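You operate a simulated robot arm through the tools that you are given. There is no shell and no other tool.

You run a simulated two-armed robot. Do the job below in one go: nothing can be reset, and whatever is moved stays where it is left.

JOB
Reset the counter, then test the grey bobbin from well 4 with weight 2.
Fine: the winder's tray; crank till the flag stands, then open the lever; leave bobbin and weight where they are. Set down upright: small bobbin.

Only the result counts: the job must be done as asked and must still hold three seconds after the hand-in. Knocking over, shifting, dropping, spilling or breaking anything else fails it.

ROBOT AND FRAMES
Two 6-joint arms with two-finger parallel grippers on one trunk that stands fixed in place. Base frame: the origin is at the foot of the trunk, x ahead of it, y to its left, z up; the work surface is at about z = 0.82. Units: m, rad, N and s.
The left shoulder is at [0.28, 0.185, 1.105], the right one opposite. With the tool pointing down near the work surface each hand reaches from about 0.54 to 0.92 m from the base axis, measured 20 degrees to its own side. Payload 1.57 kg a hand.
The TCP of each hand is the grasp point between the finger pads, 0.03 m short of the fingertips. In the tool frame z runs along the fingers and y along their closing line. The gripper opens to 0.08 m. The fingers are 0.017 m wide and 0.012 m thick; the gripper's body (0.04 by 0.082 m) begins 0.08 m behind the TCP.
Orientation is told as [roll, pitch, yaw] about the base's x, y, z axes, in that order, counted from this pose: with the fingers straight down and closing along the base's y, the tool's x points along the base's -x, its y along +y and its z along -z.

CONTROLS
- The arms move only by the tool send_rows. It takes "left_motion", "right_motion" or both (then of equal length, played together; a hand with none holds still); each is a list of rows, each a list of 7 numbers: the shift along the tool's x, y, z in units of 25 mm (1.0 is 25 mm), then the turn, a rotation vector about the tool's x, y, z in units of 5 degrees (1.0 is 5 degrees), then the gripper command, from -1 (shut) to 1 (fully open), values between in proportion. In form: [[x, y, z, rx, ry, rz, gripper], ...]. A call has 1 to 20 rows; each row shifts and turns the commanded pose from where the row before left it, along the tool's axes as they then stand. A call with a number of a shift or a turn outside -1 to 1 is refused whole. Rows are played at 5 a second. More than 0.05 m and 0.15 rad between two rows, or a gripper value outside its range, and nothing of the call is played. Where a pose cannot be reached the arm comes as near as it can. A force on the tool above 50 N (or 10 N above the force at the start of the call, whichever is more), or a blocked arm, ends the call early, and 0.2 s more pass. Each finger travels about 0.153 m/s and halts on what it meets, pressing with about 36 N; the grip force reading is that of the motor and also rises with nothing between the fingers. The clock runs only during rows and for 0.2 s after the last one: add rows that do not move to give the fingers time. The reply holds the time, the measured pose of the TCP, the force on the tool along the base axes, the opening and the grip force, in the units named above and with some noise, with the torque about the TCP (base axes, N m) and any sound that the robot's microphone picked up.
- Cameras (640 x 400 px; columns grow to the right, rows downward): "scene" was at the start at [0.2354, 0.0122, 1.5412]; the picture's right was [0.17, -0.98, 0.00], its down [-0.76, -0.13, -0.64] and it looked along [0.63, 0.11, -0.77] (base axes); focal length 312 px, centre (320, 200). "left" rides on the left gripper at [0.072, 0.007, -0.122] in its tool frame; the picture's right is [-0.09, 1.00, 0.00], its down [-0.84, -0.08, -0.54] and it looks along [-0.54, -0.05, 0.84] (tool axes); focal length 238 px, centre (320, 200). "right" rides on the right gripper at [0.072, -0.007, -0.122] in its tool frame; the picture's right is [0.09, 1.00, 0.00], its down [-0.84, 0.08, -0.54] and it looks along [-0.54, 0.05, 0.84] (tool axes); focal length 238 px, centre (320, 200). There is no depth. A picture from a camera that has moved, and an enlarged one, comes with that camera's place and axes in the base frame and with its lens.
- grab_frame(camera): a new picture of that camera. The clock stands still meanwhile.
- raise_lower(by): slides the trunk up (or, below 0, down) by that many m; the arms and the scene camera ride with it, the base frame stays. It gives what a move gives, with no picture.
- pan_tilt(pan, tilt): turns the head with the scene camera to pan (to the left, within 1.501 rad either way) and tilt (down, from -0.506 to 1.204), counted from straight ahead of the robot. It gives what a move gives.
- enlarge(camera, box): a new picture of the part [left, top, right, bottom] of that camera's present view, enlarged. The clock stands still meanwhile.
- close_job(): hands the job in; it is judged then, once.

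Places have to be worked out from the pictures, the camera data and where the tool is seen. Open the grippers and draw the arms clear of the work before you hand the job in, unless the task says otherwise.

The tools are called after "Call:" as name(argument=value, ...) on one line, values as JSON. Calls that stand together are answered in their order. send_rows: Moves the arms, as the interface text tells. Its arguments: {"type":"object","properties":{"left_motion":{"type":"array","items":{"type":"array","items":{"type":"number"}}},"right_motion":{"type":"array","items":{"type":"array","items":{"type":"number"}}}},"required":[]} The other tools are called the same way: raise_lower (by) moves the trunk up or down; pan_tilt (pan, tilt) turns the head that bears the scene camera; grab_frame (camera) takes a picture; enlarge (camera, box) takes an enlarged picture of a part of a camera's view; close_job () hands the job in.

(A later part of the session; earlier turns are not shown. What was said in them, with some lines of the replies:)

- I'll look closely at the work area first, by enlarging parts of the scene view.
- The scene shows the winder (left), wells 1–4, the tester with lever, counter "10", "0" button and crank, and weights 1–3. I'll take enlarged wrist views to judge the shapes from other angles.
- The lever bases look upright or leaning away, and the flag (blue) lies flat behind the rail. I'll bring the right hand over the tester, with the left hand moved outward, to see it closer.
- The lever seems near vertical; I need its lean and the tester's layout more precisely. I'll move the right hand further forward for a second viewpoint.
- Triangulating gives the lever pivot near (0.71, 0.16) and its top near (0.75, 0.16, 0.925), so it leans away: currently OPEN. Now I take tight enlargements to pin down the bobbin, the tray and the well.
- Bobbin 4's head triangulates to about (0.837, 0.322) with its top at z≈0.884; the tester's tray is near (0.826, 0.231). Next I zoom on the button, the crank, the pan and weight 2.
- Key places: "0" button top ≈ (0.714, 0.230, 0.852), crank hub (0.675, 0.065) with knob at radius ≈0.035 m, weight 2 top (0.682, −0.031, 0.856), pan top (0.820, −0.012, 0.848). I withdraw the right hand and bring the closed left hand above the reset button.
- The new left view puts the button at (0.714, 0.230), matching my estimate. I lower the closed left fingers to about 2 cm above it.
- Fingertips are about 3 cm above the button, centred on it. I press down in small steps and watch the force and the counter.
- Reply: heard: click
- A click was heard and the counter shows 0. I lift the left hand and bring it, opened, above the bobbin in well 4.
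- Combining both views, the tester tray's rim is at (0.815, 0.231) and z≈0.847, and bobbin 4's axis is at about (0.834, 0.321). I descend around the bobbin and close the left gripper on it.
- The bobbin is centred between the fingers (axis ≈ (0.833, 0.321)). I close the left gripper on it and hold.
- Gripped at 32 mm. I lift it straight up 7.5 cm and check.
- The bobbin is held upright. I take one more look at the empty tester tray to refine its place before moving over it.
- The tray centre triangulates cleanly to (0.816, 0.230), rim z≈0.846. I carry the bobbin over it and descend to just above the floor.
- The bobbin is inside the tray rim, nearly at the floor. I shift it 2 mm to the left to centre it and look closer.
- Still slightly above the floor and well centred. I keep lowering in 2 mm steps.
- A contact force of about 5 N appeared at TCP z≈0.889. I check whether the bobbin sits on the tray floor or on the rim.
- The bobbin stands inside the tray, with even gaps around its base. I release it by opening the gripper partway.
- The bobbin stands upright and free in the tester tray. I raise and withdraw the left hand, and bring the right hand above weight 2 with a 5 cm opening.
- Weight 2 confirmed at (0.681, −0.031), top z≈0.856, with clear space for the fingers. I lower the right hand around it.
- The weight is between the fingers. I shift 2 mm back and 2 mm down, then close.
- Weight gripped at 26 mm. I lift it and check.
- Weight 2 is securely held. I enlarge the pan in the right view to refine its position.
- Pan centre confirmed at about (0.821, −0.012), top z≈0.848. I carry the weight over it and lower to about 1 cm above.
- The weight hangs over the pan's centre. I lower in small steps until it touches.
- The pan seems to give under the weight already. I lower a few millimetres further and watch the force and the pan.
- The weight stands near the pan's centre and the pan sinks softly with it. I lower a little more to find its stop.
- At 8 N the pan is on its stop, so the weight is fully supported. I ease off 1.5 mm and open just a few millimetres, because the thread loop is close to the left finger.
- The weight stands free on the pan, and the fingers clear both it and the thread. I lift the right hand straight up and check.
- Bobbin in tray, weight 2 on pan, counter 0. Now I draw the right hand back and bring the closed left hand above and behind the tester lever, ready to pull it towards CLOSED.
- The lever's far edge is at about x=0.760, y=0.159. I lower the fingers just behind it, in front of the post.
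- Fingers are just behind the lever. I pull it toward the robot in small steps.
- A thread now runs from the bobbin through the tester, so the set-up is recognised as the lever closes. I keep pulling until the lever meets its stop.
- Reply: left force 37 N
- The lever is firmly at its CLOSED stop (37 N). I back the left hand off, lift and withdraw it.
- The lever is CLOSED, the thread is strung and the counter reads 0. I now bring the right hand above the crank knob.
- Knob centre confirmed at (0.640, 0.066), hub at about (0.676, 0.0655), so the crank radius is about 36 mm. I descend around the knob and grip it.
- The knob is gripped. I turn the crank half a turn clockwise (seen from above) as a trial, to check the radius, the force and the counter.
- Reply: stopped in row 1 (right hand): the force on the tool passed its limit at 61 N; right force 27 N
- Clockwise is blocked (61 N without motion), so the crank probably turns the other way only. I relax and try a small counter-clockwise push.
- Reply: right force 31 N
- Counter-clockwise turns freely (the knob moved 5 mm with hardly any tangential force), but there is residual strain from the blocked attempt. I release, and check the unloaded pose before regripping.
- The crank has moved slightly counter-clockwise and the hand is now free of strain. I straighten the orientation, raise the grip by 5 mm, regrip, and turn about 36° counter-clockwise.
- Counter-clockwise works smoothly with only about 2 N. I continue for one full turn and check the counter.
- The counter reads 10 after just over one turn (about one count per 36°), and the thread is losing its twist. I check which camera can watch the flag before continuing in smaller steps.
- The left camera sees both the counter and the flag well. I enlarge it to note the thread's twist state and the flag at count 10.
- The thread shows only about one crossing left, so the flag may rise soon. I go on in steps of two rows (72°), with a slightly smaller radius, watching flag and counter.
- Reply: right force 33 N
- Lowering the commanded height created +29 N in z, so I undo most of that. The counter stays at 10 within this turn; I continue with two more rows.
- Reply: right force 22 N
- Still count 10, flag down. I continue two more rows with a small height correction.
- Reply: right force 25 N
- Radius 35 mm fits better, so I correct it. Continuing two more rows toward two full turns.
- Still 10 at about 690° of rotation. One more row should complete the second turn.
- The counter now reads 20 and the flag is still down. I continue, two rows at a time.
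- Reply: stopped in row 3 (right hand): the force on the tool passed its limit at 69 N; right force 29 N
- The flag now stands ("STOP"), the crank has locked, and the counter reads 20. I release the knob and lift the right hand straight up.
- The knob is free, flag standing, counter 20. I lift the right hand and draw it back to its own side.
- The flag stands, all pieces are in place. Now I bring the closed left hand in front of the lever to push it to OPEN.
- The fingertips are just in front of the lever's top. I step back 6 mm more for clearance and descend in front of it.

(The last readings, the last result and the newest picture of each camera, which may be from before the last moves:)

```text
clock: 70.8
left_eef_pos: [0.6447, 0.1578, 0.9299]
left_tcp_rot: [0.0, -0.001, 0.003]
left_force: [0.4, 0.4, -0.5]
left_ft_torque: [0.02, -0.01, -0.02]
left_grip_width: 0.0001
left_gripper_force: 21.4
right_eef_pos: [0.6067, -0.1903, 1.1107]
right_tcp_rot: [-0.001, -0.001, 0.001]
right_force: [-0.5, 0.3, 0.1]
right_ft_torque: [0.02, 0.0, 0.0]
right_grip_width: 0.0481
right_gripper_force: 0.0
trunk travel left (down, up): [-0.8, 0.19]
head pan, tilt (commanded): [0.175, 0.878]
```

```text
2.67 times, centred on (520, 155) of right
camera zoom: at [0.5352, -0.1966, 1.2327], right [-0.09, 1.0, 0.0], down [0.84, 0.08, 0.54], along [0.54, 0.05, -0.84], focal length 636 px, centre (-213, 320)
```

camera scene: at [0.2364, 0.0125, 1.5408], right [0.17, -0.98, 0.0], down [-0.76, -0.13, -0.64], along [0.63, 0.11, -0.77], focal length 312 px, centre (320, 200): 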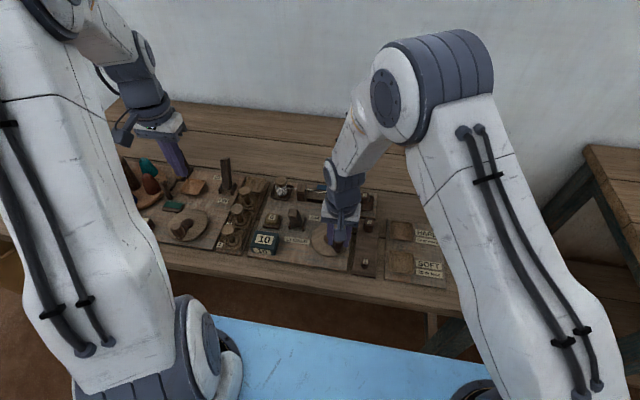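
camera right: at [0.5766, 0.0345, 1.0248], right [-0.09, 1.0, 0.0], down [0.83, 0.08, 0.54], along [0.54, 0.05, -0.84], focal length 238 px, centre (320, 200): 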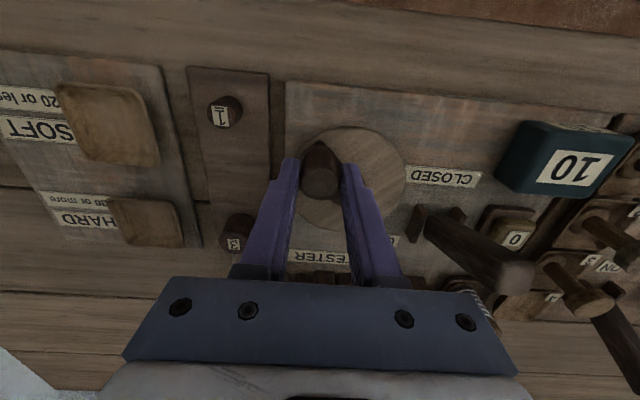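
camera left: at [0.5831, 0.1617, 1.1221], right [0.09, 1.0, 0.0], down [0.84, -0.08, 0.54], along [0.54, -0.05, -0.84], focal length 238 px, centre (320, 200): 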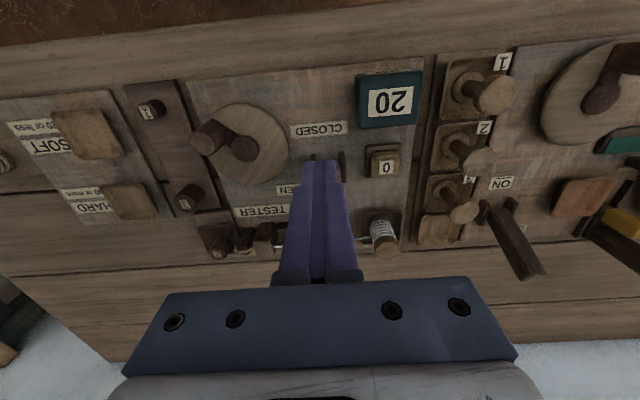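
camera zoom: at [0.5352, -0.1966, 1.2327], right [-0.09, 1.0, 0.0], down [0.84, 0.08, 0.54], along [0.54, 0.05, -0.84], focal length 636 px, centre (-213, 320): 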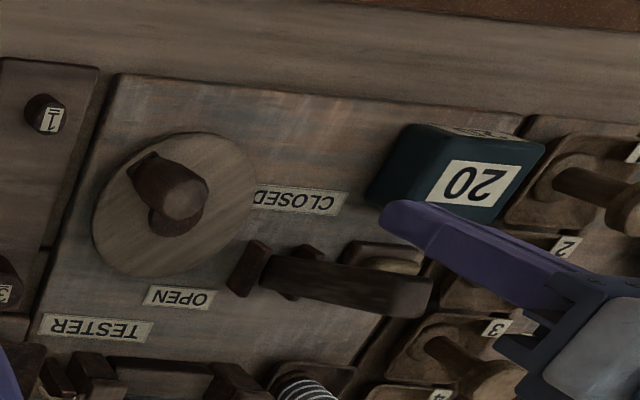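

The fingers are in front of the lever with nothing else in the way. I push it away from the robot toward OPEN.

Call:
send_rows(left_motion=[[-0.4, 0, 0, 0, 0, 0, -1], [-0.4, 0, 0, 0, 0, 0, -1], [-0.4, 0, 0, 0, 0, 0, -1], [-0.4, 0, 0, 0, 0, 0, -1], [-0.4, 0, 0, 0, 0, 0, -1], [-0.4, 0, 0, 0, 0, 0, -1], [-0.4, 0, 0, 0, 0, 0, -1], [0, 0, 0, 0, 0, 0, -1]])

Call:
enlarge(camera="scene", box=[240, 160, 400, 280])

Call:
enlarge(camera="right", box=[400, 80, 640, 230])

```text
clock: 72.6
left_eef_pos: [0.717, 0.1603, 0.9309]
left_tcp_rot: [0.0, 0.002, 0.003]
left_force: [-3.4, 0.9, 1.0]
left_ft_torque: [0.01, 0.09, -0.01]
left_grip_width: 0.0002
left_gripper_force: 21.1
right_eef_pos: [0.6072, -0.1904, 1.1105]
right_tcp_rot: [-0.002, -0.002, 0.0]
right_force: [0.3, -0.3, -0.6]
right_ft_torque: [0.01, -0.03, 0.0]
right_grip_width: 0.0481
right_gripper_force: 0.0
trunk travel left (down, up): [-0.8, 0.19]
head pan, tilt (commanded): [0.175, 0.878]
```

```text
3.33 times, centred on (320, 220) of scene
camera zoom: at [0.2352, 0.0122, 1.5412], right [0.17, -0.98, 0.0], down [-0.76, -0.13, -0.64], along [0.63, 0.11, -0.77], focal length 1041 px, centre (320, 133)
```

zoom: 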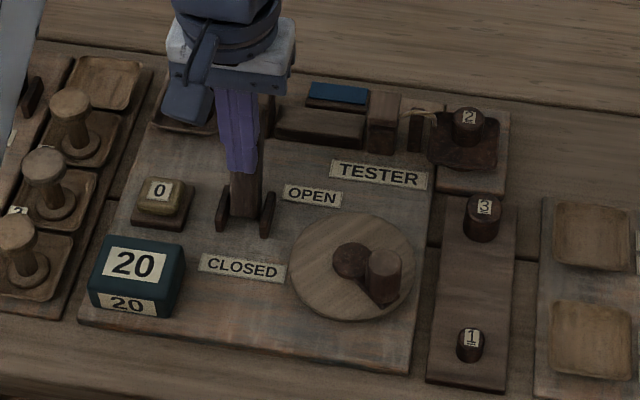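

```text
2.67 times, centred on (520, 155) of right
camera zoom: at [0.5349, -0.1966, 1.2327], right [-0.09, 1.0, 0.0], down [0.84, 0.08, 0.54], along [0.54, 0.05, -0.84], focal length 636 px, centre (-213, 320)
```

zoom: 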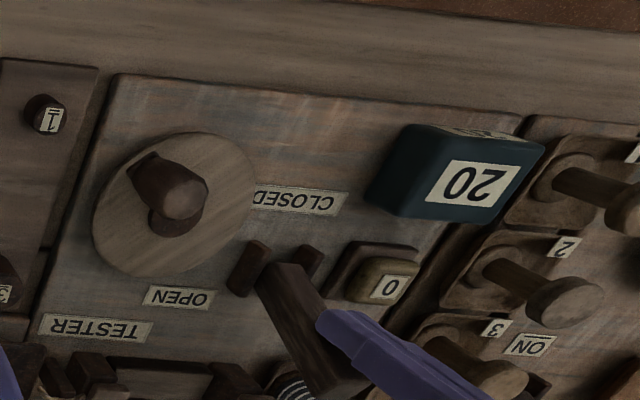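

The lever swung over, the thread released and the flag dropped. I push slightly further to be sure it reaches the OPEN stop.

Call:
send_rows(left_motion=[[-0.25, 0, 0, 0, 0, 0, -1], [-0.2, 0, 0, 0, 0, 0, -1], [0, 0, 0, 0, 0, 0, -1]])

```text
clock: 73.4
left_eef_pos: [0.7177, 0.1597, 0.9309]
left_tcp_rot: [0.001, 0.022, 0.001]
left_force: [-40.0, -4.6, 17.9]
left_ft_torque: [-0.47, 1.1, 0.1]
left_grip_width: 0.0001
left_gripper_force: 21.0
right_eef_pos: [0.6059, -0.1912, 1.1126]
right_tcp_rot: [-0.002, -0.003, 0.002]
right_force: [1.2, 0.5, -0.5]
right_ft_torque: [-0.03, -0.01, 0.01]
right_grip_width: 0.0477
right_gripper_force: 0.1
trunk travel left (down, up): [-0.8, 0.19]
head pan, tilt (commanded): [0.175, 0.878]
```

40 N confirms the lever is at its OPEN stop. I back off, lift, and withdraw the left hand.

Call:
send_rows(left_motion=[[0.6, 0, 0, 0, 0, 0, -1], [0.8, 0, 0, 0, 0, 0, -1], [0.6, 0, -0.4, 0, 0, 0, -1], [0, 0, -1, 0, 0, 0, -1], [0, 0, -1, 0, 0, 0, -1], [0, 0, -1, 0, 0, 0, -1], [0, 0, -1, 0, 0, 0, -1], [0.3, 1, -0.5, 0, 0, 0, -1], [0.3, 1, -0.5, 0, 0, 0, -1], [0.3, 1, -0.5, 0, 0, 0, -1], [0.3, 1, -0.5, 0, 0, 0, -1], [0.3, 1, -0.5, 0, 0, 0, -1], [0.3, 1, -0.5, 0, 0, 0, -1], [0.3, 1, -0.5, 0, 0, 0, -1], [0.3, 1, -0.5, 0, 0, 0, 1], [0, 0, 0, 0, 0, 0, 1], [0, 0, 0, 0, 0, 0, 1]], right_motion=[[0, 0, 0, 0, 0, 0, 1], [0, 0, 0, 0, 0, 0, 1], [0, 0, 0, 0, 0, 0, 1], [0, 0, 0, 0, 0, 0, 1], [0, 0, 0, 0, 0, 0, 1], [0, 0, 0, 0, 0, 0, 1], [0, 0, 0, 0, 0, 0, 1], [0, 0, 0, 0, 0, 0, 1], [0, 0, 0, 0, 0, 0, 1], [0, 0, 0, 0, 0, 0, 1], [0, 0, 0, 0, 0, 0, 1], [0, 0, 0, 0, 0, 0, 1], [0, 0, 0, 0, 0, 0, 1], [0, 0, 0, 0, 0, 0, 1], [0, 0, 0, 0, 0, 0, 1], [0, 0, 0, 0, 0, 0, 1], [0, 0, 0, 0, 0, 0, 1]])

Call:
enlarge(camera="scene", box=[240, 150, 400, 270])

Call:
grab_frame(camera="scene")

Call:
grab_frame(camera="left")

```text
clock: 77.0
left_eef_pos: [0.6144, 0.3603, 1.1401]
left_tcp_rot: [0.001, 0.0, 0.001]
left_force: [-0.7, 0.2, 0.5]
left_ft_torque: [-0.03, -0.01, -0.02]
left_grip_width: 0.0802
left_gripper_force: 0.1
right_eef_pos: [0.6067, -0.1901, 1.1107]
right_tcp_rot: [-0.002, -0.003, 0.001]
right_force: [0.3, -0.5, 0.5]
right_ft_torque: [0.0, 0.01, -0.01]
right_grip_width: 0.0801
right_gripper_force: 0.1
trunk travel left (down, up): [-0.8, 0.19]
head pan, tilt (commanded): [0.175, 0.878]
```

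```text
3.33 times, centred on (320, 210) of scene
camera zoom: at [0.2354, 0.0122, 1.5412], right [0.17, -0.98, 0.0], down [-0.76, -0.13, -0.64], along [0.63, 0.11, -0.77], focal length 1041 px, centre (320, 167)
```

zoom: 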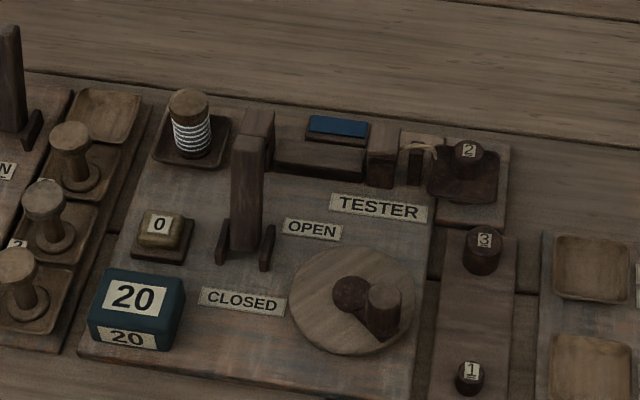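

```text
taken
camera scene: at [0.2354, 0.0122, 1.5412], right [0.17, -0.98, 0.0], down [-0.76, -0.13, -0.64], along [0.63, 0.11, -0.77], focal length 312 px, centre (320, 200)
```

scene: 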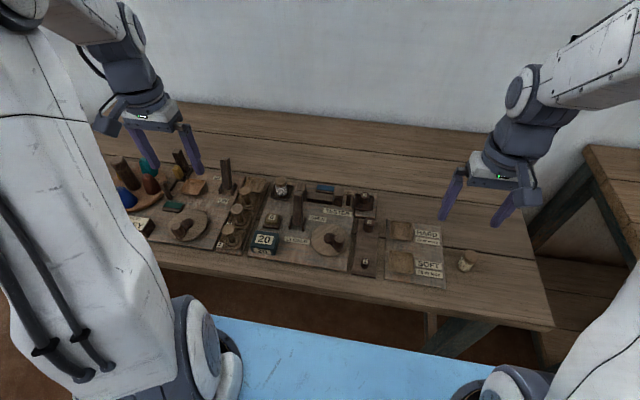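

```text
taken
camera left: at [0.544, 0.3666, 1.2625], right [0.09, 1.0, 0.0], down [0.84, -0.08, 0.54], along [0.54, -0.05, -0.84], focal length 238 px, centre (320, 200)
```

left: 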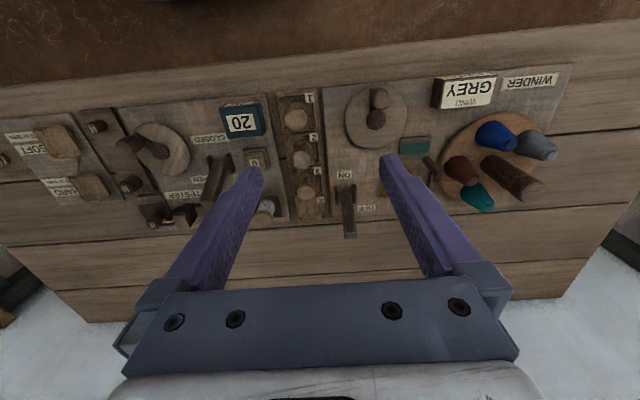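

The counter shows 20 and the lever stands at OPEN. The bobbin is upright in the tester's tray and weight 2 is on the pan, both left as the job asks. Both hands are open and clear and nothing else has moved, so I hand the job in.

Call:
close_job()

```text
The job is handed in.
```

I did the job and handed it in: the counter was reset and the grey bobbin from well 4 was tested with weight 2. The hand-in gave no verdict.

- **Reset:** I pressed the "0" button, heard a click, and the counter went from 10 to 0.
- **Set-up:** I stood the bobbin upright in the tester's tray, put weight 2 on the pan, and pulled the lever to CLOSED. The thread strung itself across the tester.
- **Cranking:** The crank only turns counter-clockwise. My first push was clockwise and it locked at 61 N without moving. Just after two full turns the flag stood, showing "STOP". The same push had run on until the crank locked at 69 N.
- **Result:** The counter read 20, which is SOFT ("20 or less") by the labels on the table.
- **Finish:** I pushed the lever to its OPEN stop, which dropped the flag. Then I opened both grippers and drew the arms clear.

You asked for bobbin and weight to be left where they are, so I did not move the bobbin to the SOFT tray. I took "Fine: the winder's tray" as a sorting note that did not apply here, because the bobbin tested soft.
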